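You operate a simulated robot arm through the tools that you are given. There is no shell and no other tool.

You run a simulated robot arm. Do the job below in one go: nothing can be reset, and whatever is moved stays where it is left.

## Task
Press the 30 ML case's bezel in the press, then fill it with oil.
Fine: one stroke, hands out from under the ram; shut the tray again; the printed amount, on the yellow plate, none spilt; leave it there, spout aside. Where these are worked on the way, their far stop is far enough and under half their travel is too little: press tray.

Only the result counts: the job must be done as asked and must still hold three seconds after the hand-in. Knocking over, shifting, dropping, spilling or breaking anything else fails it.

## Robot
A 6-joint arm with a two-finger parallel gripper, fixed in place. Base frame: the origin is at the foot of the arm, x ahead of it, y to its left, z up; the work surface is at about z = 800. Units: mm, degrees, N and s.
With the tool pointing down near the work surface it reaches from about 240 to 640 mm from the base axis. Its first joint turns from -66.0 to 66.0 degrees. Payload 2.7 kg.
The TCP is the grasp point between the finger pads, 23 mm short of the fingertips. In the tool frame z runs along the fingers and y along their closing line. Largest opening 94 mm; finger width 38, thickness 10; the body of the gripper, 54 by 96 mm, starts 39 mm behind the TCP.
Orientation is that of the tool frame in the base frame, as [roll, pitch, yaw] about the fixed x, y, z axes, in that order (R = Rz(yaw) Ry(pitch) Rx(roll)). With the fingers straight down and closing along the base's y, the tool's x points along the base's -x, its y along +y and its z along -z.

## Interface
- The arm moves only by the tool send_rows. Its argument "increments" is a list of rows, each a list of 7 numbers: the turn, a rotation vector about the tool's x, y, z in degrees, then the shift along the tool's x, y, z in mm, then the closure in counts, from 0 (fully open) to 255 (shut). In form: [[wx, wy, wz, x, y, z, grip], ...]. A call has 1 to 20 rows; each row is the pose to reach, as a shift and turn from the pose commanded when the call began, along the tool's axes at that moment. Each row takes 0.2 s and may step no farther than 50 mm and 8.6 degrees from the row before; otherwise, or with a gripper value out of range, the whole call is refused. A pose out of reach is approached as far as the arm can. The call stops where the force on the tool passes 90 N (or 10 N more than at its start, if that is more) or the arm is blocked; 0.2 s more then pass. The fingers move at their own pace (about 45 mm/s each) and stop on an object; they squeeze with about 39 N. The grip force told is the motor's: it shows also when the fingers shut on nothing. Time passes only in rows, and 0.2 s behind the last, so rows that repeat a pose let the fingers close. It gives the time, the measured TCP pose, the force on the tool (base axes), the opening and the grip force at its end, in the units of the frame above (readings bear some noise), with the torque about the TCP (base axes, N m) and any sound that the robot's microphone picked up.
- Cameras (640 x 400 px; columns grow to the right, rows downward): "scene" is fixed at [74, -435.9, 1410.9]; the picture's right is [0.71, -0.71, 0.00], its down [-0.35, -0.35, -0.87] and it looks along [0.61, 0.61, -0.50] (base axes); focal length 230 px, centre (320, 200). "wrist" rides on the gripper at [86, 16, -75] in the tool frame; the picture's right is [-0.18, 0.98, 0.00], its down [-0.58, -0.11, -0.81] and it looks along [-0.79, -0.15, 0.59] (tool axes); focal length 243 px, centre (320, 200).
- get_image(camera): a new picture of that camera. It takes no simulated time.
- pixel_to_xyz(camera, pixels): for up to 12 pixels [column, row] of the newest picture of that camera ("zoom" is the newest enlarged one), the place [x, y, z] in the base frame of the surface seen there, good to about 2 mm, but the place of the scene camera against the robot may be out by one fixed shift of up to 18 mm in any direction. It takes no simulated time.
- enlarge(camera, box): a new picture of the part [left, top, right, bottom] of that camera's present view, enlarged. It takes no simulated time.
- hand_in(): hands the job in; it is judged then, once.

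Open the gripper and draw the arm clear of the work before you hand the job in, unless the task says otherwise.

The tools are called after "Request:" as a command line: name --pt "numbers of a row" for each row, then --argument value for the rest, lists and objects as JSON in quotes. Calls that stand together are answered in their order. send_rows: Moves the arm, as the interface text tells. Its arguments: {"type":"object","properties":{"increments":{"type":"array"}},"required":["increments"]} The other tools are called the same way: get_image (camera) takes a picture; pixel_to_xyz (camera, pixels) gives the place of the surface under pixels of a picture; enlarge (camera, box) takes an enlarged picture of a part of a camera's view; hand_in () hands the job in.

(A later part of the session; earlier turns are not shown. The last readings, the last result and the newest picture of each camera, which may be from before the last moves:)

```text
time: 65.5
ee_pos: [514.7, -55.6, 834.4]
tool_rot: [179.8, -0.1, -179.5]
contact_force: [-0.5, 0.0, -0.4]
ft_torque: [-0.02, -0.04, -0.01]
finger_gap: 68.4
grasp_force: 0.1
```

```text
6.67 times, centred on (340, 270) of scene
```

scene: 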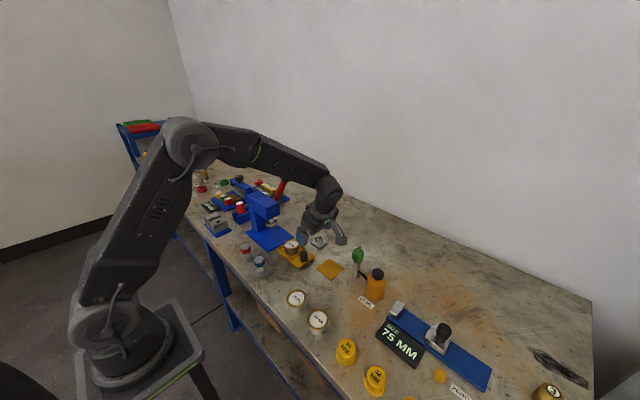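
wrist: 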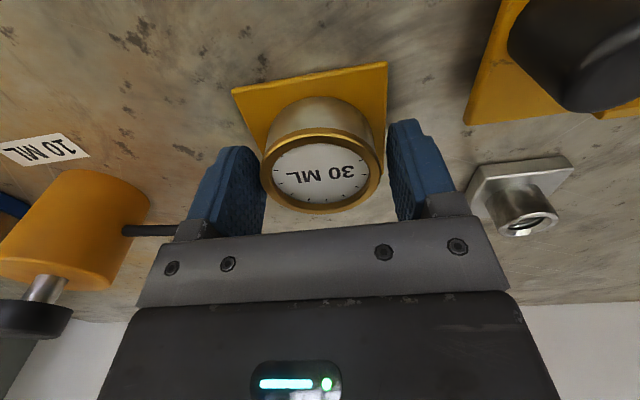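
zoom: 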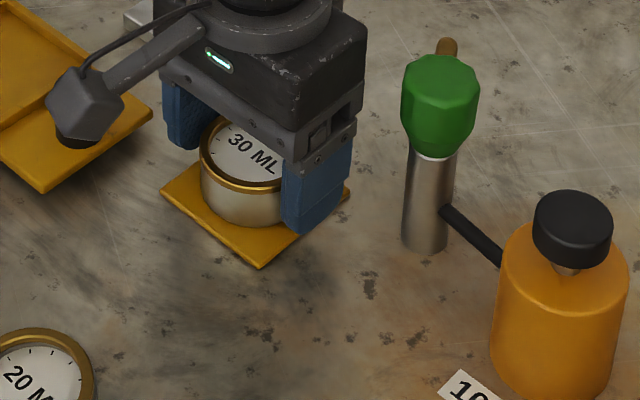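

Case released and standing on the plate. I rise straight up to z≈1000.

Request:
send_rows --pt "0 0 0 0 0 -5 70" --pt "0 0 0 0 0 -15 70" --pt "0 0 0 0 0 -30 70" --pt "0 0 0 0 0 -50 70" --pt "0 0 0 0 0 -80 70" --pt "0 0 0 0 0 -115 70" --pt "0 0 0 0 0 -150 0" --pt "0 0 0 0 0 -165 0"

Request:
get_image --camera "wrist"

Request:
get_image --camera "scene"

Request:
enlarge --camera "scene" --box '[260, 210, 400, 310]'

```text
time: 67.3
ee_pos: [512.6, -53.7, 1001.7]
tool_rot: [179.9, -0.2, -179.6]
contact_force: [-0.3, 0.6, -0.4]
ft_torque: [-0.02, 0.01, 0.0]
finger_gap: 93.9
grasp_force: 0.1
```

```text
taken
```

wrist: 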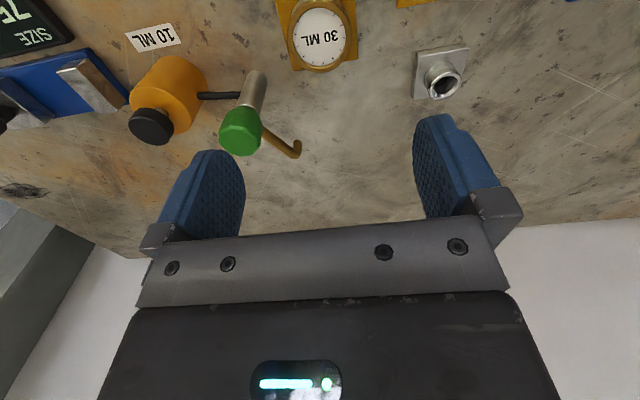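

```text
taken
```

scene: 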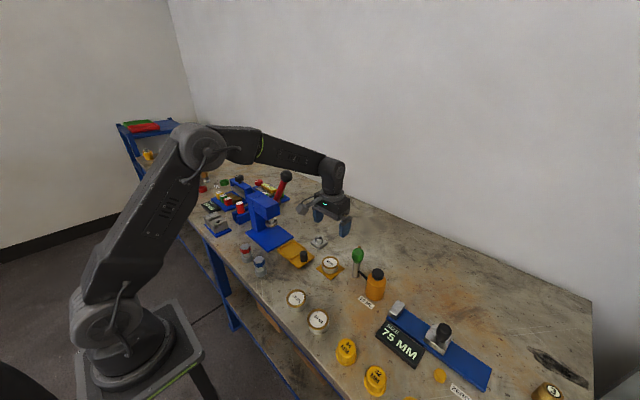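

```text
4.00 times, centred on (330, 260) of scene
```

zoom: 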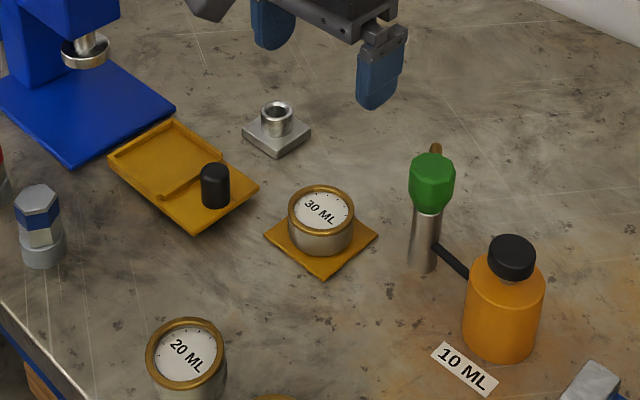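

The case stands on the plate; the spout with its down-turned tip is at wrist (297,148). I measure spout, head, bottle cap and case from this view.

Request:
enlarge --camera "wrist" --box '[120, 40, 320, 170]'

Request:
pixel_to_xyz --camera "wrist" --pixels '[[240, 146], [240, 125], [251, 95], [270, 135], [285, 148], [295, 153], [298, 145], [152, 128], [150, 138], [320, 40], [294, 35], [346, 32]]'

```text
3.08 times, centred on (220, 105) of wrist
```

zoom: 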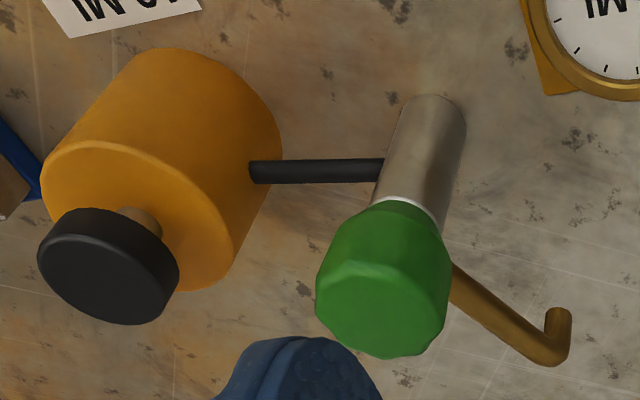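

```text
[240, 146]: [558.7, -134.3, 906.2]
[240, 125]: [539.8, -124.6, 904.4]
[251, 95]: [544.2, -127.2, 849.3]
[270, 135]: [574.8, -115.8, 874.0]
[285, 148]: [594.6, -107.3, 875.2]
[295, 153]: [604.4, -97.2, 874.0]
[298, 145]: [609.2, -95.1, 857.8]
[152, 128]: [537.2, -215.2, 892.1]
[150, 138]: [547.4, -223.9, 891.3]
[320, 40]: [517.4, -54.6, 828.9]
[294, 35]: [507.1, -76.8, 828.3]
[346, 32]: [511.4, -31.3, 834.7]
```

Request:
pixel_to_xyz --camera "zoom" --pixels '[[323, 310], [443, 315], [385, 350], [380, 272], [384, 310], [108, 300], [45, 265], [165, 285], [110, 262], [560, 318], [548, 355], [500, 325]]'

```text
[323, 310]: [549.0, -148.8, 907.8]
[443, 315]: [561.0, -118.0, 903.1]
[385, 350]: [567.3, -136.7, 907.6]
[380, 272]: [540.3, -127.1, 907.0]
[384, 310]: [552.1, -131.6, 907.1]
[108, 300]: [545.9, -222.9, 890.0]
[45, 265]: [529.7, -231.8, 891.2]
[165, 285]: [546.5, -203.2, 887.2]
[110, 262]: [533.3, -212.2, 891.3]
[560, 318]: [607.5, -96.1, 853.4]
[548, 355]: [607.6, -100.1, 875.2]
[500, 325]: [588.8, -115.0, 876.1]
```

Head axis is about (553,-132), spout tip about (608,-97,852), cap of the plunger about (540,-217,891). Before the filling I shut the tray: rotate back to yaw -90.

Request:
send_rows --pt "0 0 -8.2 4 1.3 -3 0" --pt "0 0 -16.4 8 2.6 -6 0" --pt "0 0 -24.6 12 3.9 -9 0" --pt "0 0 -32.8 16 5.2 -9 0" --pt "0 0 -41 20 6.5 -9 0" --pt "0 0 -49.2 24 7.8 -9 0" --pt "0 0 -57.4 28 9.1 -9 0" --pt "0 0 -65.6 32 10.4 -9 0" --pt "0 0 -73.8 36 11.7 -9 0" --pt "0 0 -82 40 13 -9 0" --pt "0 0 -90.2 43 14 -9 0" --pt "0 0 -90.2 43 14 -9 0"

```text
time: 69.9
ee_pos: [470.7, -40.2, 1010.5]
tool_rot: [179.9, 0.1, -89.2]
contact_force: [-0.4, -0.2, 0.3]
ft_torque: [0.0, -0.03, 0.02]
finger_gap: 94.0
grasp_force: 0.1
```

I tilt 20 degrees again and go to the pre-approach point behind the knob (now at about (469.5,26)).

Request:
send_rows --pt "0 -7 0.3 -6 0.4 0 0" --pt "0 -14 0.6 -12 0.8 10 0" --pt "0 -20 0.8 -18.3 1.2 33 0" --pt "0 -20 0.8 -18.3 1.2 33 0"

Request:
get_image --camera "wrist"

```text
time: 70.9
ee_pos: [469.1, -21.5, 975.9]
tool_rot: [179.8, 20.2, -90.3]
contact_force: [-1.0, 0.0, 0.3]
ft_torque: [-0.01, -0.04, -0.01]
finger_gap: 94.0
grasp_force: 0.1
```

```text
taken
```

wrist: 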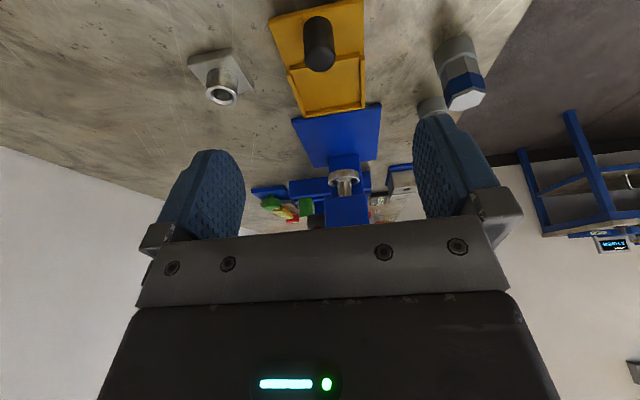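

Request:
pixel_to_xyz --camera "wrist" --pixels '[[320, 57], [308, 57], [333, 57], [320, 67], [320, 30]]'

```text
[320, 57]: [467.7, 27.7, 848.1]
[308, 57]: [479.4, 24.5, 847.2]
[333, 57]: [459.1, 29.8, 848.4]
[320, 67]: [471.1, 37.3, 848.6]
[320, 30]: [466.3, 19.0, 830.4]
```

Knob centre (469,28). I advance along the tool axis around it and close.

Request:
send_rows --pt "0 0 0 0 0 40 0" --pt "0 0 0 -0.5 0 80 0" --pt "0 0 0 -1 0 115 0" --pt "0 0 0 -1.5 0 137 0" --pt "0 0 0 -1.5 0 137 0" --pt "0 0 0 -1.5 0 137 255" --pt "0 0 0 -1.5 0 137 255" --pt "0 0 0 -1.5 0 137 255" --pt "0 0 0 -1.5 0 137 255" --pt "0 0 0 -1.5 0 137 255" --pt "0 0 0 -1.5 0 137 255"

Request:
get_image --camera "wrist"

Request:
enlarge --camera "scene" --box '[270, 210, 370, 300]'

```text
time: 73.3
ee_pos: [469.6, 27.9, 846.8]
tool_rot: [180.0, 20.0, -90.3]
contact_force: [16.5, 1.5, -6.8]
ft_torque: [-0.17, -0.34, -0.12]
finger_gap: 25.7
grasp_force: 44.8
```

```text
taken
```

wrist: 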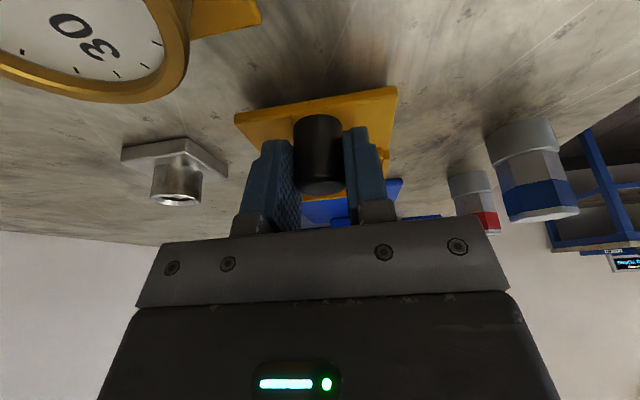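

```text
4.44 times, centred on (320, 255) of scene
```

zoom: 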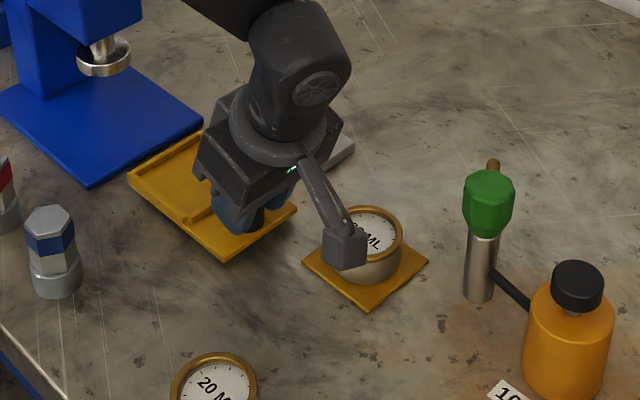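

Knob held. I push the tray in along +y, 8 mm per row, first 96 mm.

Request:
send_rows --pt "0 0 0 -4.7 -0.5 1.7 255" --pt "0 0 0 -11.3 -0.7 4.1 255" --pt "0 0 0 -18.8 -0.7 6.8 255" --pt "0 0 0 -26.3 -0.7 9.6 255" --pt "0 0 0 -33.8 -0.7 12.3 255" --pt "0 0 0 -41.3 -0.7 15.0 255" --pt "0 0 0 -48.9 -0.7 17.8 255" --pt "0 0 0 -56.4 -0.7 20.5 255"

Request:
enlarge --camera "scene" --box '[250, 170, 350, 280]'

```text
time: 75.1
ee_pos: [470.0, 86.0, 848.0]
tool_rot: [179.8, 20.1, -90.3]
contact_force: [17.6, -0.5, -14.3]
ft_torque: [0.4, -0.48, 0.21]
finger_gap: 25.7
grasp_force: 45.1
```

```text
3.64 times, centred on (300, 225) of scene
```

zoom: 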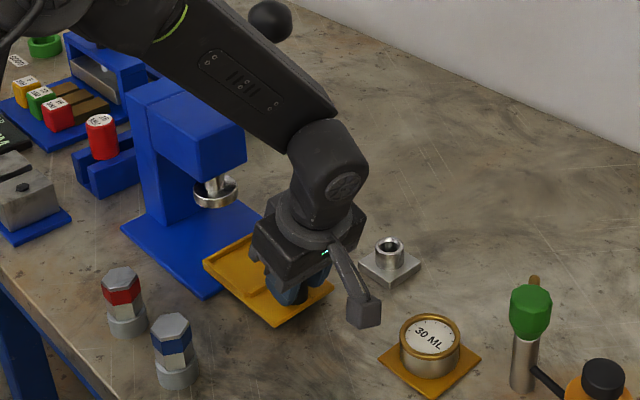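

The tray slides in well. I continue to the closed stop.

Request:
send_rows --pt "0 0 0 -6.6 -0.5 2.9 255" --pt "0 0 0 -14.1 -0.9 5.7 255" --pt "0 0 0 -21.6 -0.9 8.4 255" --pt "0 0 0 -29.1 -0.9 11.2 255" --pt "0 0 0 -36.6 -0.9 13.9 255" --pt "0 0 0 -44.2 -0.9 16.6 255" --pt "0 0 0 -50.0 -0.9 18.7 255" --pt "0 0 0 -54.0 -0.9 20.2 255"

Request:
enlarge --camera "scene" --box '[230, 170, 330, 270]'

Request:
get_image --camera "wrist"

```text
time: 76.9
ee_pos: [469.9, 144.5, 848.5]
tool_rot: [179.6, 20.1, -90.4]
contact_force: [-14.5, -1.4, -0.7]
ft_torque: [0.34, -0.6, 0.13]
finger_gap: 25.4
grasp_force: 44.8
```

```text
4.00 times, centred on (280, 220) of scene
```

zoom: 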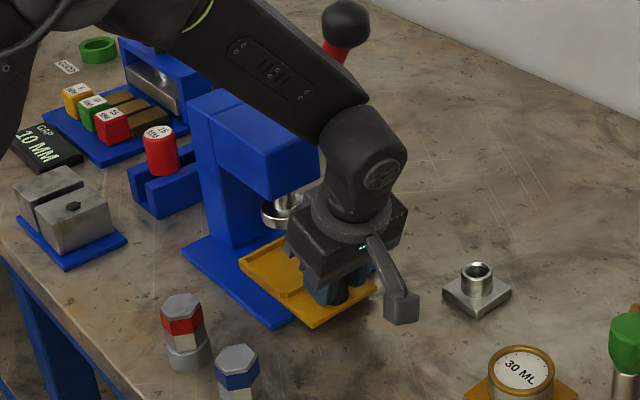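

```text
taken
```

wrist: 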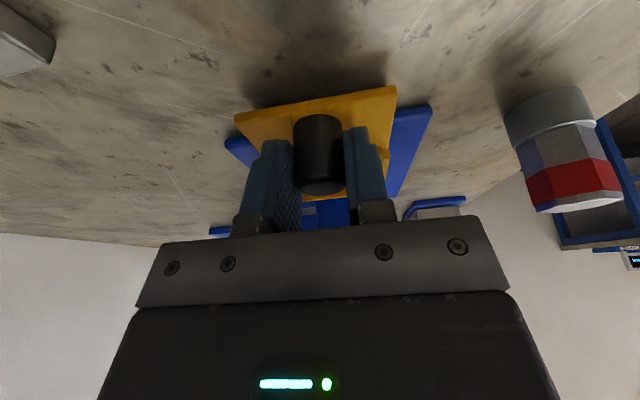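

Nearly shut (y 144.5, no stop force yet). I push 2 mm per row until the stop shows.

Request:
send_rows --pt "0 0 0 -1.9 0.4 0.7 255" --pt "0 0 0 -3.8 0.4 1.4 255" --pt "0 0 0 -5.6 0.4 2.0 255" --pt "0 0 0 -7.5 0.4 2.7 255"

Request:
enlarge --camera "scene" --box '[230, 170, 330, 270]'

```text
time: 77.9
ee_pos: [469.8, 145.6, 848.4]
tool_rot: [179.7, 20.0, -90.5]
contact_force: [-18.2, -38.5, 14.2]
ft_torque: [-0.4, 0.17, 0.16]
finger_gap: 25.3
grasp_force: 45.1
```

```text
4.00 times, centred on (280, 220) of scene
```

zoom: 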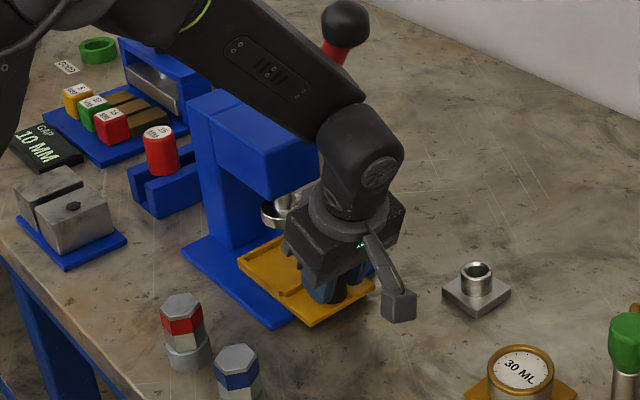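

Stop force -38 N: the tray is shut. I unload the push, open, and back off along the tool axis.

Request:
send_rows --pt "0 0 0 4.5 0 -1.6 255" --pt "0 0 0 4.5 0 -1.6 0" --pt "0 0 0 4.5 0 -1.6 0" --pt "0 0 0 4.5 0 -1.6 0" --pt "0 0 0 4.5 0 -1.6 0" --pt "0 0 0 4.5 0 -20 0" --pt "0 0 0 4.5 0 -60 0" --pt "0 0 0 4.5 0 -100 0" --pt "0 0 0 4.5 0 -145 0"

Request:
get_image --camera "wrist"

Request:
get_image --camera "scene"

```text
time: 79.9
ee_pos: [469.6, 97.7, 982.4]
tool_rot: [179.9, 20.0, -90.3]
contact_force: [0.8, 0.4, 0.1]
ft_torque: [0.0, 0.02, 0.02]
finger_gap: 93.8
grasp_force: 0.0
```

```text
taken
```

wrist: 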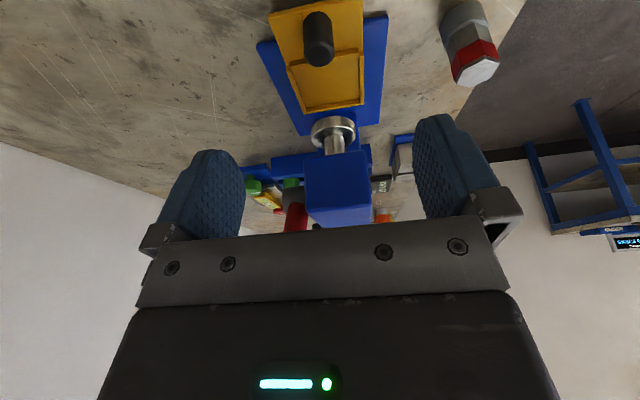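

```text
taken
```

scene: 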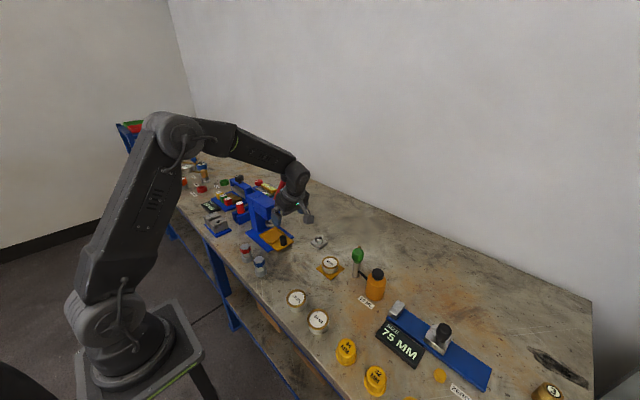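

I verify the tray's position by the knob, then move away toward the pump.

Request:
pixel_to_xyz --camera "wrist" --pixels '[[318, 55], [318, 65], [332, 108], [316, 22], [275, 15], [360, 4]]'

Request:
enlarge --camera "scene" --box '[230, 160, 350, 280]'

```text
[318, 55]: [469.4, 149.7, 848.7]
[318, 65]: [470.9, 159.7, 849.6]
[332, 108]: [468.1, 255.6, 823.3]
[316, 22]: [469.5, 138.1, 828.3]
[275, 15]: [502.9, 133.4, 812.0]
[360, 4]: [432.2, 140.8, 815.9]
```

```text
3.33 times, centred on (290, 220) of scene
```

zoom: 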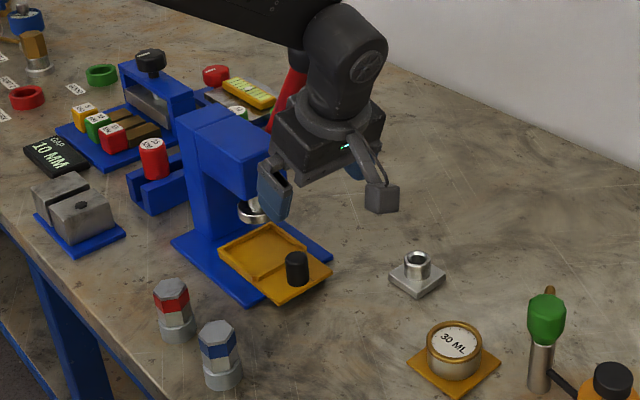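

Tray shut confirmed (knob back at y≈148). Now I bring the tool upright and move away from the press toward the pump.

Request:
send_rows --pt "0 7 0 14 0 -19 0" --pt "0 14 0 28 0 -38 0" --pt "0 20 0 42.7 0 -58.1 0" --pt "0 20 0 42.7 0 -58.1 0"

```text
time: 80.9
ee_pos: [470.1, 37.9, 1022.4]
tool_rot: [179.9, 0.1, -90.2]
contact_force: [0.0, 0.3, 0.4]
ft_torque: [0.0, -0.02, 0.03]
finger_gap: 93.9
grasp_force: 0.1
```

Request:
send_rows --pt "0 0 8.2 24 -12 2 0" --pt "0 0 16.4 48 -24 4 0" --pt "0 0 24.6 72 -36 6 0" --pt "0 0 32.8 97 -48 8 0" --pt "0 0 41 122 -60 10 0" --pt "0 0 49.2 146 -72 12 0" --pt "0 0 57.3 170 -83 12 0" --pt "0 0 57.3 170 -83 12 0"

Request:
get_image --camera "wrist"

Request:
enlarge --camera "scene" --box '[300, 200, 420, 310]'

```text
time: 82.7
ee_pos: [553.7, -133.0, 1010.6]
tool_rot: [179.8, -0.1, -147.7]
contact_force: [0.0, 0.4, -0.6]
ft_torque: [0.0, 0.01, 0.0]
finger_gap: 93.9
grasp_force: 0.1
```

```text
taken
```

wrist: 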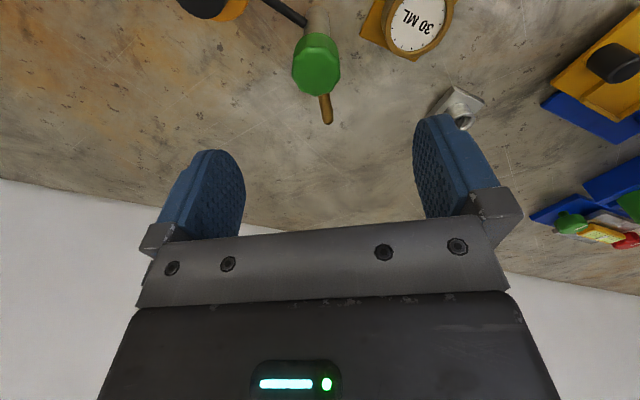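

```text
3.64 times, centred on (360, 255) of scene
```

zoom: 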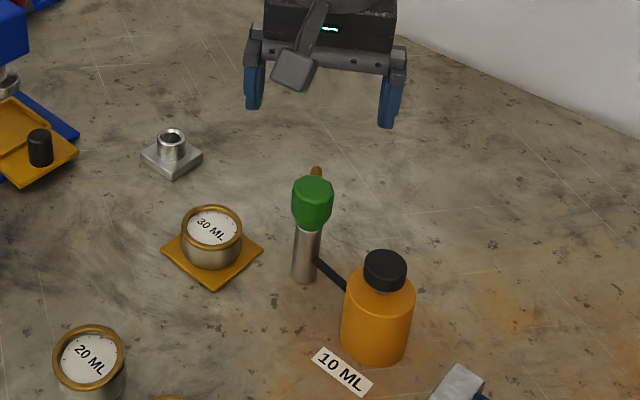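

Request:
enlarge --camera "wrist" --box '[250, 0, 480, 135]'

Request:
pixel_to_xyz --camera "wrist" --pixels '[[316, 72], [296, 75], [336, 75], [318, 92], [314, 52], [320, 100], [325, 112], [328, 120], [414, 24], [391, 20], [440, 20], [405, 48]]'

```text
2.78 times, centred on (365, 68) of wrist
```

zoom: 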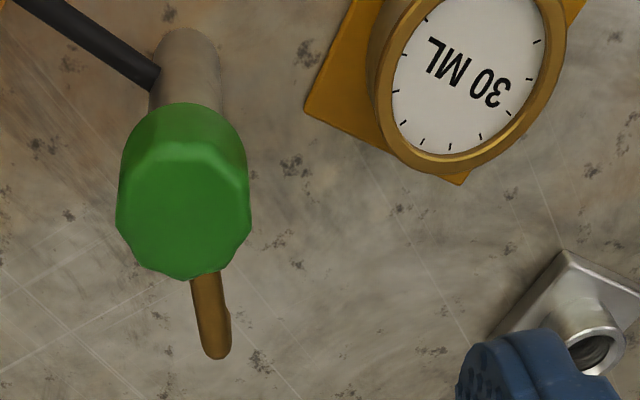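

```text
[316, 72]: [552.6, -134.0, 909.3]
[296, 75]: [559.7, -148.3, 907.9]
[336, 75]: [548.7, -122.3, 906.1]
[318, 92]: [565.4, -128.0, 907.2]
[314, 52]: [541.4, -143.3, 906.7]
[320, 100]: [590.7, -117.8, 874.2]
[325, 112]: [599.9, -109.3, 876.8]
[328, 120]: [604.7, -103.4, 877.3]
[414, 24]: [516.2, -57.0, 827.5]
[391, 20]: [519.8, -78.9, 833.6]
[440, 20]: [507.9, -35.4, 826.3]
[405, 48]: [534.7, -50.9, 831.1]
```

The head centre is at wrist (316,72), i.e. about (553.5,-134.5); the spout runs at about 32 degrees from +x. I descend over the head with the fingers across the spout's line and grip it.

Request:
send_rows --pt "0 0 0 0.7 -2.2 30 0" --pt "0 0 0 0.7 -2.2 60 0" --pt "0 0 0 0.7 -2.2 90 0" --pt "0 0 0 0.7 -2.2 112 0" --pt "0 0 0 0.7 -2.2 112 0"

Request:
get_image --camera "wrist"

Request:
enlarge --camera "scene" --box '[310, 220, 400, 300]'

```text
time: 83.9
ee_pos: [553.6, -134.8, 896.8]
tool_rot: [179.8, -0.1, -147.4]
contact_force: [0.1, 0.5, 0.1]
ft_torque: [0.01, 0.03, 0.04]
finger_gap: 94.0
grasp_force: 0.0
```

```text
taken
```

wrist: 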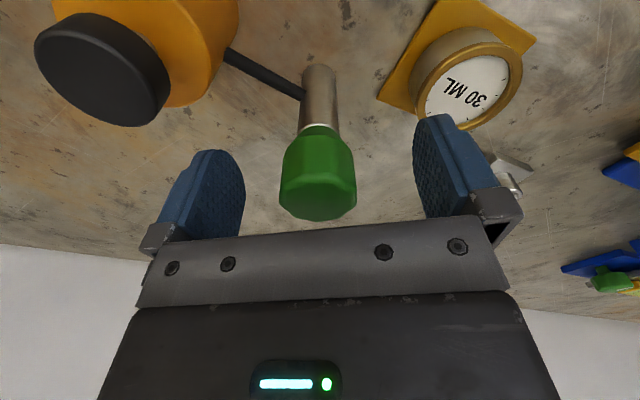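

```text
5.00 times, centred on (355, 260) of scene
```

zoom: 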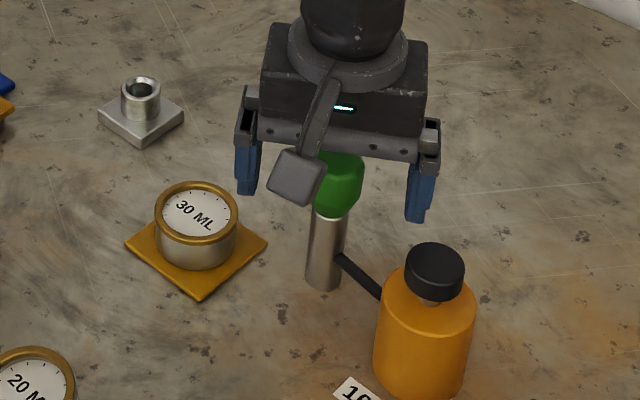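

The head is centred (column 318). I close on it.

Request:
send_rows --pt "0 0 0 0 0 0 255" --pt "0 0 0 0 0 0 255" --pt "0 0 0 0 0 0 255" --pt "0 0 0 0 0 0 255" --pt "0 0 0 0 0 0 255" --pt "0 0 0 0 0 0 255"

Request:
get_image --camera "wrist"

```text
time: 85.3
ee_pos: [555.2, -135.6, 896.7]
tool_rot: [180.0, -0.1, -147.7]
contact_force: [7.4, -9.9, -3.9]
ft_torque: [-0.03, -0.43, -0.05]
finger_gap: 35.4
grasp_force: 44.5
```

```text
taken
```

wrist: 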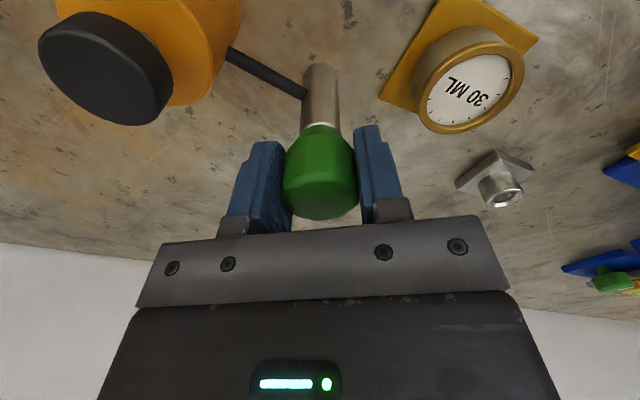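

Gripped at 35.4 mm. I turn the head a first 24 degrees toward the plate (counter-clockwise from above) and watch torque and forces.

Request:
send_rows --pt "0 0 -6 0 0 0 255" --pt "0 0 -12 0 0 0 255" --pt "0 0 -18 0 0 0 255" --pt "0 0 -24 0 0 0 255"

Request:
enlarge --camera "scene" --box '[310, 220, 400, 300]'

Request:
get_image --camera "wrist"

```text
time: 86.3
ee_pos: [554.7, -136.8, 897.4]
tool_rot: [179.9, 0.0, -123.3]
contact_force: [24.4, -9.3, -15.5]
ft_torque: [-1.0, 0.53, -0.02]
finger_gap: 35.3
grasp_force: 45.2
```

```text
5.00 times, centred on (355, 260) of scene
```

zoom: 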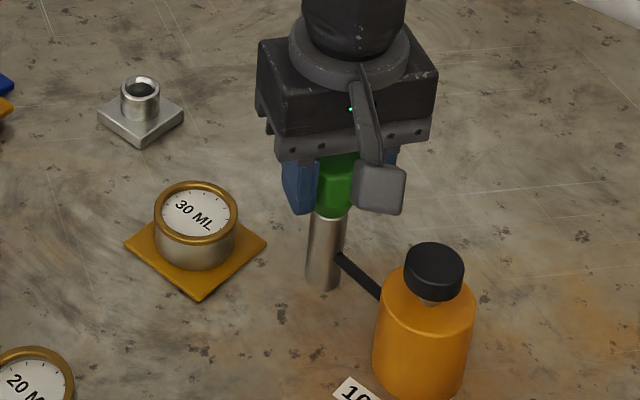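

```text
taken
```

wrist: 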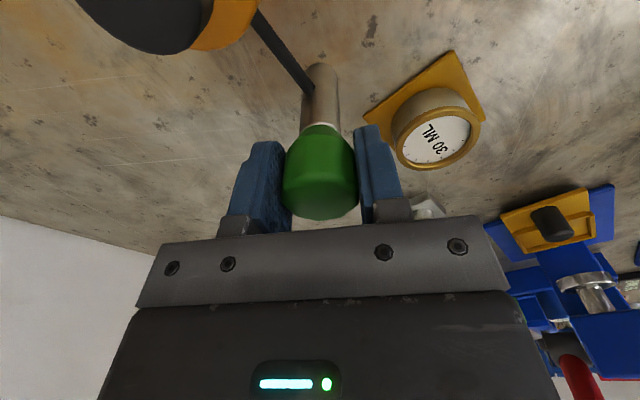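

The head turns freely. I relax the side force by 1 mm and turn on.

Request:
send_rows --pt "0 0 -6 -0.2 -1 0.5 255" --pt "0 0 -12 -0.2 -1 0.5 255" --pt "0 0 -18 -0.2 -1 0.5 255" --pt "0 0 -24 -0.2 -1 0.5 255" --pt "0 0 -30 -0.2 -1 0.5 255"

Request:
enlarge --camera "scene" --box '[310, 220, 400, 300]'

Request:
get_image --camera "wrist"

```text
time: 87.5
ee_pos: [554.1, -135.7, 896.5]
tool_rot: [179.8, 0.2, -93.4]
contact_force: [13.0, -1.6, -11.4]
ft_torque: [-0.5, 0.12, -0.01]
finger_gap: 35.2
grasp_force: 45.1
```

```text
5.00 times, centred on (355, 260) of scene
```

zoom: 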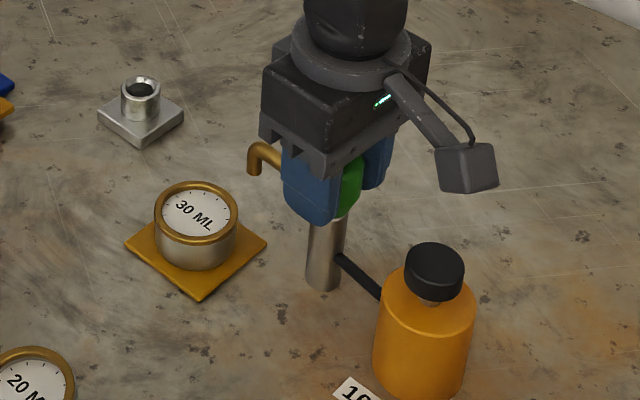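

```text
taken
```

wrist: 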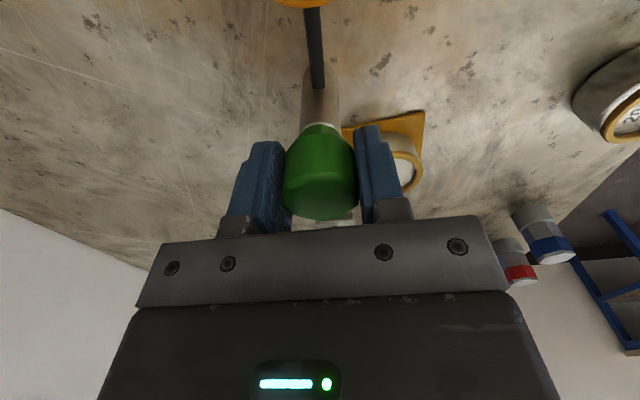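

The spout now points to about +y (zoom (255,155)). I turn another 28 degrees.

Request:
send_rows --pt "0 0 -6 0 -0.5 0.4 255" --pt "0 0 -12 0 -0.5 0.4 255" --pt "0 0 -18 0 -0.5 0.4 255" --pt "0 0 -24 0 -0.5 0.4 255" --pt "0 0 -28 0 -0.5 0.4 255" --pt "0 0 -28 0 -0.5 0.4 255"

Request:
enlarge --camera "scene" --box '[310, 220, 400, 300]'

Request:
get_image --camera "scene"

```text
time: 88.9
ee_pos: [555.7, -135.8, 896.2]
tool_rot: [180.0, 0.1, -65.5]
contact_force: [12.5, -4.0, -8.4]
ft_torque: [0.33, 0.03, -0.01]
finger_gap: 35.3
grasp_force: 44.8
```

```text
5.00 times, centred on (355, 260) of scene
```

zoom: 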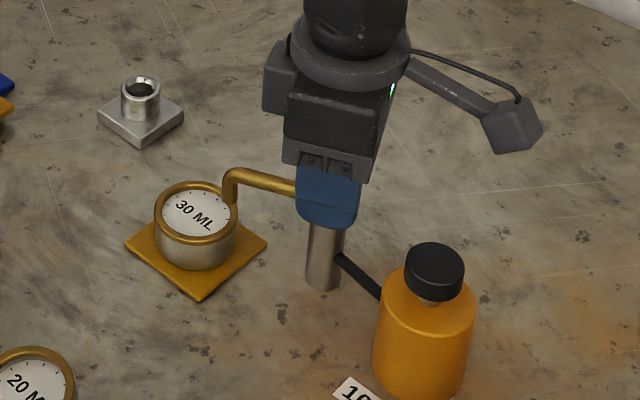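

```text
taken
```

scene: 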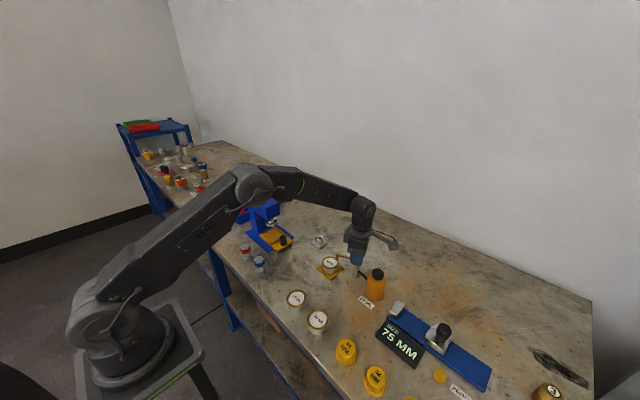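

The spout now points at the case; its tip is at zoom (229,205). I zoom in on tip and case to see how far over the case it reaches.

Request:
enlarge --camera "scene" --box '[315, 245, 365, 285]'

Request:
pixel_to_xyz --camera "zoom" --pixels '[[318, 210], [318, 190], [315, 165], [370, 170], [210, 225], [270, 225], [325, 225], [150, 225], [240, 180], [225, 290], [450, 185], [400, 175]]'

```text
10.00 times, centred on (340, 265) of scene
```

zoom: 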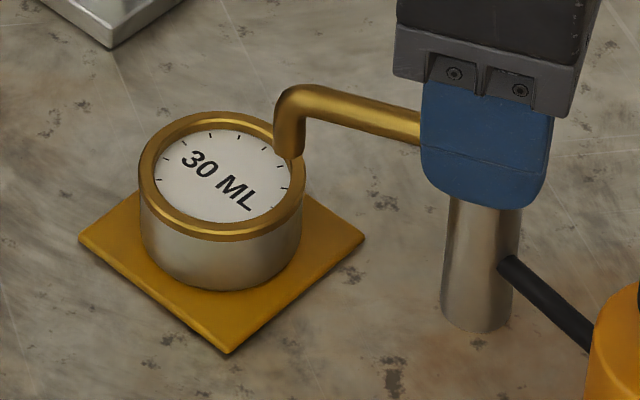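

```text
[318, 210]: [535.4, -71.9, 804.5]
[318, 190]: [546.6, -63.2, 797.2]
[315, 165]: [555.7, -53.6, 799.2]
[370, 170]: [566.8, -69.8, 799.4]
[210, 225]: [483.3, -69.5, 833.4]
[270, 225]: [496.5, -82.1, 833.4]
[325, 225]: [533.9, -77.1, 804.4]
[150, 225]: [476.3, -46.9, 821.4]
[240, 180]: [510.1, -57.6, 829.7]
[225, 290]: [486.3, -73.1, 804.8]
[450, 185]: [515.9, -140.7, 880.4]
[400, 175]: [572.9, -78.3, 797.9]
```

Request:
pixel_to_xyz --camera "zoom" --pixels '[[290, 150], [287, 130], [300, 98], [350, 110], [410, 125], [143, 175], [301, 185], [222, 117], [222, 234], [215, 178], [450, 150], [480, 230]]'

```text
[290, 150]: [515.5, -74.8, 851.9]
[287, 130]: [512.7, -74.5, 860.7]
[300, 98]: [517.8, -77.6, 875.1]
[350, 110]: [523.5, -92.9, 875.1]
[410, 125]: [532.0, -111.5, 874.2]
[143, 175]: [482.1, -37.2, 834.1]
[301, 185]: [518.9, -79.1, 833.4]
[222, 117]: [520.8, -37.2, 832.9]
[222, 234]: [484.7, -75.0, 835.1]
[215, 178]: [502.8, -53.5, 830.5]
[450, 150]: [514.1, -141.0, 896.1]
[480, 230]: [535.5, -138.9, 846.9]
```

The tip stands about 20–22 mm from the case centre, i.e. right at the inner rim – too marginal for "none spilt". I check the plate's centre in the same picture to see how far the case can be shifted toward the pump while staying on the plate.

Request:
pixel_to_xyz --camera "zoom" --pixels '[[86, 238], [355, 237], [230, 345], [150, 295], [300, 290], [110, 215], [335, 215], [162, 165], [288, 190], [225, 218], [222, 133]]'

```text
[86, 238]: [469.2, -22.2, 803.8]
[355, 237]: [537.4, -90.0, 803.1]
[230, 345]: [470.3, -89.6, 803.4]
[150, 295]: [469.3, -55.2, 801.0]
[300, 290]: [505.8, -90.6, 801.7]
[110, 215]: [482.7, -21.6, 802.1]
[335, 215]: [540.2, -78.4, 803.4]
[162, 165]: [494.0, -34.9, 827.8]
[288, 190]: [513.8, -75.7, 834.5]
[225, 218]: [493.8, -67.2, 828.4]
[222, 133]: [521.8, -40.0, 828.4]
```

The case sits at the plate centre, so the spout tip (reach about 65 mm) would be 20 mm off its centre. I will swing the spout back, shift the case about (+5,-7) mm toward the pump (still fully on the 70 mm plate), then swing again.

Request:
send_rows --pt "0 0 7 0 0 0 255" --pt "0 0 14 0 0 0 255" --pt "0 0 21 0 0 0 255" --pt "0 0 28 0 0 0 255" --pt "0 0 35 0 0 0 255" --pt "0 0 42 0 0 0 255" --pt "0 0 49 0 0 0 255" --pt "0 0 56 0 0 0 255" --pt "0 0 63 0 0 0 255" --pt "0 0 70 0 0 0 255" --pt "0 0 77 0 0 0 255" --pt "0 0 82 0 0 0 255" --pt "0 0 82 0 0 0 255"

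Request:
enlarge --camera "scene" --box '[310, 220, 400, 300]'

Request:
get_image --camera "wrist"

```text
time: 91.7
ee_pos: [554.2, -135.9, 896.0]
tool_rot: [179.7, -0.3, -147.6]
contact_force: [-8.5, -2.4, 5.6]
ft_torque: [0.2, 0.0, -0.03]
finger_gap: 35.4
grasp_force: 45.2
```

```text
5.00 times, centred on (355, 260) of scene
```

zoom: 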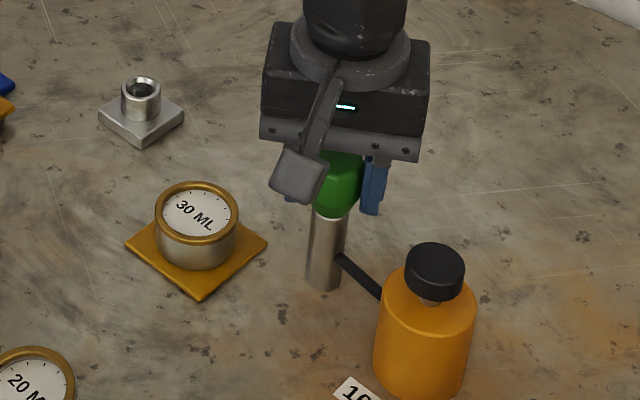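

```text
taken
```

wrist: 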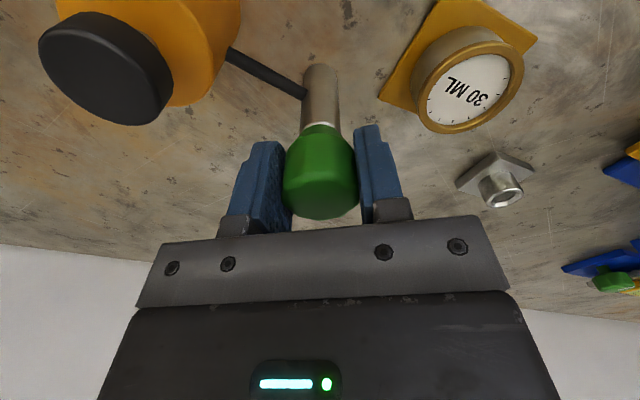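

Spout is aside again. I release the head and rise.

Request:
send_rows --pt "0 0 0 0 0 0 0" --pt "0 0 0 0 0 0 0" --pt "0 0 0 0 0 0 0" --pt "0 0 0 0 0 0 0" --pt "0 0 0 0 0 -30 0" --pt "0 0 0 0 0 -70 0" --pt "0 0 0 0 0 -105 0"

Request:
get_image --camera "wrist"

```text
time: 93.3
ee_pos: [554.2, -135.4, 1001.6]
tool_rot: [179.8, -0.1, -147.5]
contact_force: [-0.5, -1.3, -0.5]
ft_torque: [0.03, 0.0, 0.0]
finger_gap: 93.9
grasp_force: 0.0
```

```text
taken
```

wrist: 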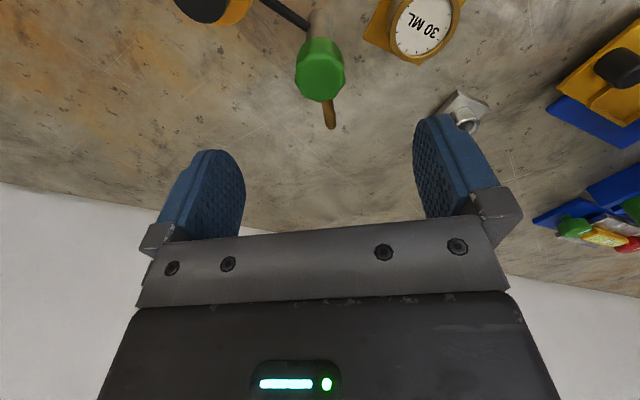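

Next I move over the case with the same yaw (its closing line happens to lie along the wanted shift), fingers preset to 75 mm.

Request:
send_rows --pt "0 0 0 -2.5 22 0 50" --pt "0 0 0 -5 45 0 50" --pt "0 0 0 -7.5 67 0 50" --pt "0 0 0 -9.7 89 0 50" --pt "0 0 0 -9.7 89 20 50" --pt "0 0 0 -9.7 89 60 50" --pt "0 0 0 -9.7 89 100 50" --pt "0 0 0 -9.7 89 116 50" --pt "0 0 0 -9.7 89 116 50"

Request:
get_image --camera "wrist"

Request:
enlarge --camera "wrist" --box '[220, 30, 420, 190]'

```text
time: 95.3
ee_pos: [515.5, -55.7, 886.6]
tool_rot: [179.8, -0.1, -147.5]
contact_force: [0.7, 1.2, -0.2]
ft_torque: [-0.01, 0.0, 0.0]
finger_gap: 75.3
grasp_force: 0.0
```

```text
taken
```

wrist: 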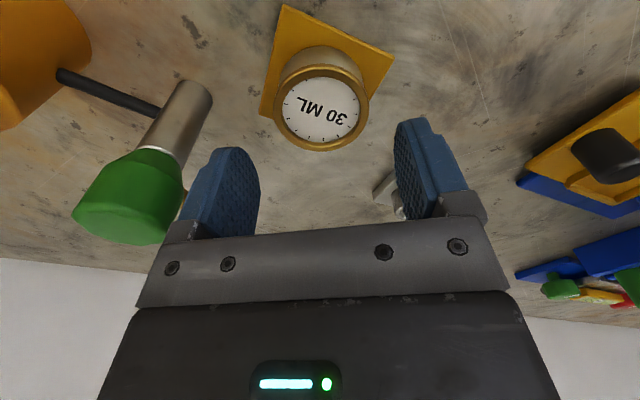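

```text
2.50 times, centred on (320, 110) of wrist
```

zoom: 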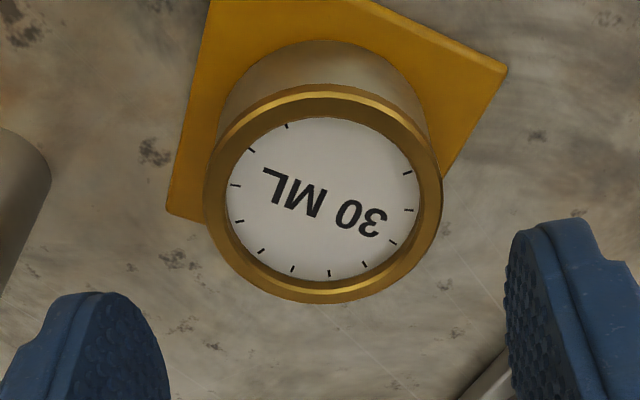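

The case is centred under the tool (rim centre (321,107) as expected). I descend to z≈834 and close gently around it.

Request:
send_rows --pt "0 0 0 0 0.5 15 50" --pt "0 0 0 0 0.5 30 50" --pt "0 0 0 0 0.5 45 50" --pt "0 0 0 0 0.5 52 50" --pt "0 0 0 0 0.5 52 50" --pt "0 0 0 0 0.5 52 80" --pt "0 0 0 0 0.5 52 95" --pt "0 0 0 0 0.5 52 255" --pt "0 0 0 0 0.5 52 255" --pt "0 0 0 0 0.5 52 255" --pt "0 0 0 0 0.5 52 255" --pt "0 0 0 0 0.5 52 255" --pt "0 0 0 0 0.5 52 255"

Request:
get_image --camera "wrist"

```text
time: 98.1
ee_pos: [515.5, -54.5, 835.3]
tool_rot: [179.8, -0.1, -147.5]
contact_force: [0.1, 0.5, -0.2]
ft_torque: [-0.03, -0.02, -0.01]
finger_gap: 54.6
grasp_force: 39.2
```

```text
taken
```

wrist: 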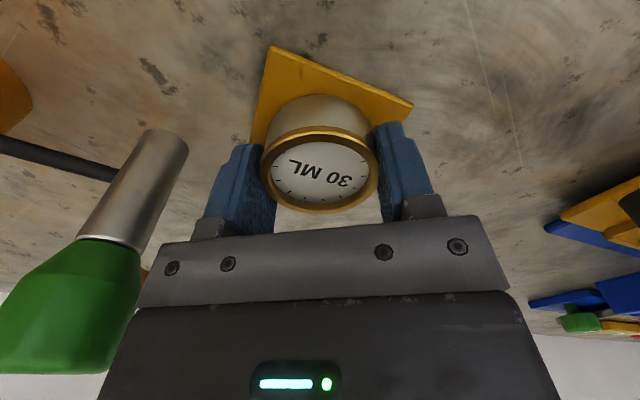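

Gripped (54.6 mm). I lift 3 mm slowly, shift 7.6 mm along the closing line toward the pump, and set down again.

Request:
send_rows --pt "0 0 0 0 0 -1 255" --pt "0 0 0 0 0 -2 255" --pt "0 0 0 0 0 -3 255" --pt "0 0 0 0 0 -4 255" --pt "0 0 0 0 -1 -4 255" --pt "0 0 0 0 -2.5 -4 255" --pt "0 0 0 0 -4.5 -4 255" --pt "0 0 0 0 -6 -4 255" --pt "0 0 0 -0.1 -7.1 -4 255" --pt "0 0 0 -0.1 -7.6 -4 255"

Request:
get_image --camera "wrist"

Request:
enlarge --camera "scene" --box '[315, 240, 375, 290]'

```text
time: 100.3
ee_pos: [518.3, -60.8, 837.6]
tool_rot: [179.8, -0.2, -147.3]
contact_force: [1.1, 0.8, -1.9]
ft_torque: [-0.01, -0.01, -0.02]
finger_gap: 54.8
grasp_force: 38.9
```

```text
taken
```

wrist: 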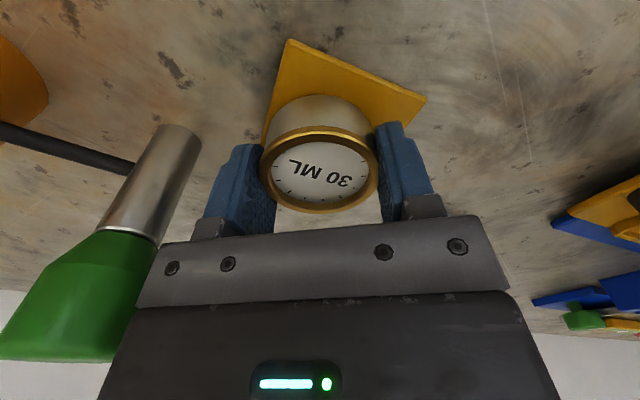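

```text
8.00 times, centred on (345, 265) of scene
```

zoom: 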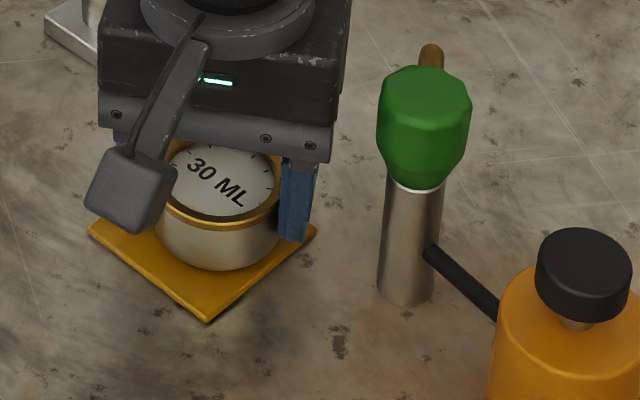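

Shifted. I lower 1 mm per row to put it down.

Request:
send_rows --pt "0 0 0 0 0 1 255" --pt "0 0 0 0 0 2 255" --pt "0 0 0 0 0 3 255" --pt "0 0 0 0 0 3.7 255"

```text
time: 101.3
ee_pos: [517.8, -60.5, 835.3]
tool_rot: [179.8, -0.1, -147.5]
contact_force: [0.8, 0.1, -2.0]
ft_torque: [-0.04, -0.01, -0.02]
finger_gap: 54.4
grasp_force: 38.9
```

Request:
send_rows --pt "0 0 0 0 0 0.7 255" --pt "0 0 0 0 0 1.2 255"

```text
time: 101.9
ee_pos: [519.0, -61.3, 834.7]
tool_rot: [179.9, 0.0, -147.5]
contact_force: [-1.2, 3.4, 8.9]
ft_torque: [0.0, 0.31, -0.11]
finger_gap: 54.6
grasp_force: 38.4
```

Contact at 8.9 N: it stands on the plate. I open to about 68 mm and rise straight up.

Request:
send_rows --pt "0 0 0 0 0 -0.4 255" --pt "0 0 0 0 0 -0.4 70" --pt "0 0 0 0 0 -0.4 70" --pt "0 0 0 0 0 -0.4 70" --pt "0 0 0 0 0 -5 70" --pt "0 0 0 0 0 -15 70" --pt "0 0 0 0 0 -35 70" --pt "0 0 0 0 0 -70 70" --pt "0 0 0 0 0 -110 70" --pt "0 0 0 0 0 -150 70" --pt "0 0 0 0 0 -175 70"

Request:
get_image --camera "wrist"

Request:
enlarge --camera "scene" --box '[315, 240, 375, 290]'

Request:
pixel_to_xyz --camera "zoom" --pixels '[[212, 185], [152, 195], [283, 205], [217, 140], [222, 235], [92, 232], [315, 230], [208, 318]]'

```text
time: 104.3
ee_pos: [520.5, -60.1, 1006.1]
tool_rot: [179.8, -0.1, -147.4]
contact_force: [-0.2, 0.1, -0.5]
ft_torque: [-0.01, 0.0, -0.02]
finger_gap: 68.2
grasp_force: 0.1
```

```text
taken
```

wrist: 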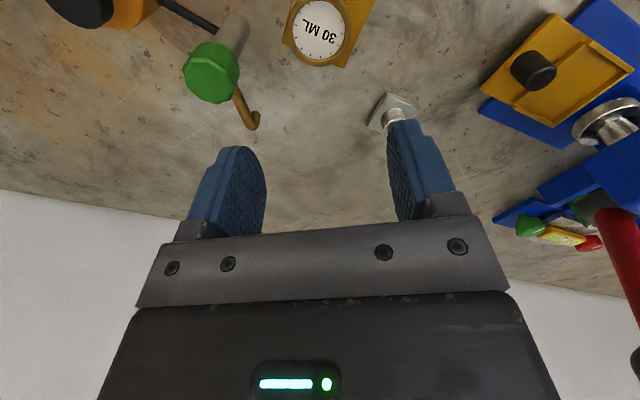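

```text
8.00 times, centred on (345, 265) of scene
```

zoom: 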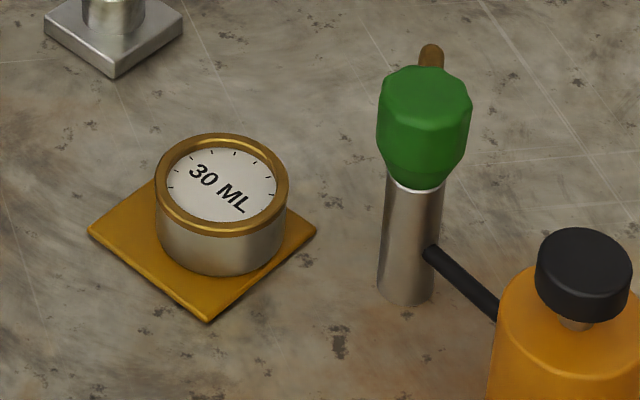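

```text
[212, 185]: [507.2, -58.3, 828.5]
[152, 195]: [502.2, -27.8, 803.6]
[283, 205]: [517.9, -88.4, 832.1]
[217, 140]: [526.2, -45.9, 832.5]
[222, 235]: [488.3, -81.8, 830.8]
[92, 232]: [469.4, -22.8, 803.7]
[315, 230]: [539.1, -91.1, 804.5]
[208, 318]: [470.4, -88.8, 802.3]
```

The case now stands toward the pump-side corner of the plate, fully on it. I go back over the pump head, open fully, and descend around it.

Request:
send_rows --pt "0 0 0 2.7 -20 0 50" --pt "0 0 0 5.4 -41 0 0" --pt "0 0 0 8.1 -62 0 0" --pt "0 0 0 10.8 -82 0 0" --pt "0 0 0 10.8 -82 20 0" --pt "0 0 0 10.8 -82 55 0" --pt "0 0 0 10.8 -82 90 0" --pt "0 0 0 10.8 -82 108 0" --pt "0 0 0 10.8 -82 108 0"

Request:
get_image --camera "wrist"

```text
time: 106.3
ee_pos: [554.3, -135.5, 900.3]
tool_rot: [179.8, -0.1, -147.5]
contact_force: [-0.3, 0.1, 1.4]
ft_torque: [-0.02, 0.05, -0.02]
finger_gap: 94.1
grasp_force: 0.0
```

```text
taken
```

wrist: 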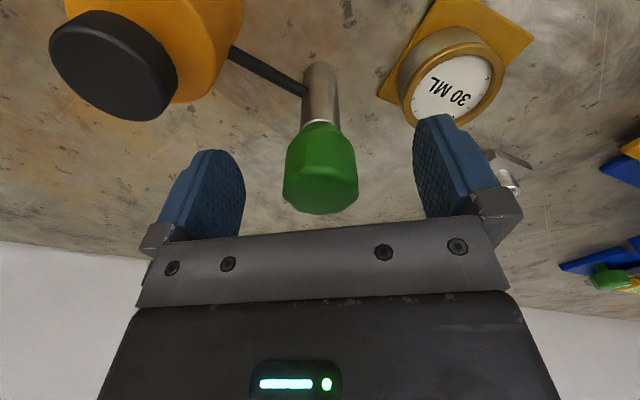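

Centred on the head again. I lower 3 mm and close.

Request:
send_rows --pt "0 0 0 0 0 3 0" --pt "0 0 0 0 0 3 255" --pt "0 0 0 0 0 3 255" --pt "0 0 0 0 0 3 255" --pt "0 0 0 0 0 3 255" --pt "0 0 0 0 0 3 255" --pt "0 0 0 0 0 3 255"

```text
time: 107.9
ee_pos: [553.3, -136.6, 896.7]
tool_rot: [179.8, -0.1, -147.5]
contact_force: [0.2, -0.2, -1.0]
ft_torque: [-0.02, -0.07, -0.01]
finger_gap: 35.3
grasp_force: 44.8
```

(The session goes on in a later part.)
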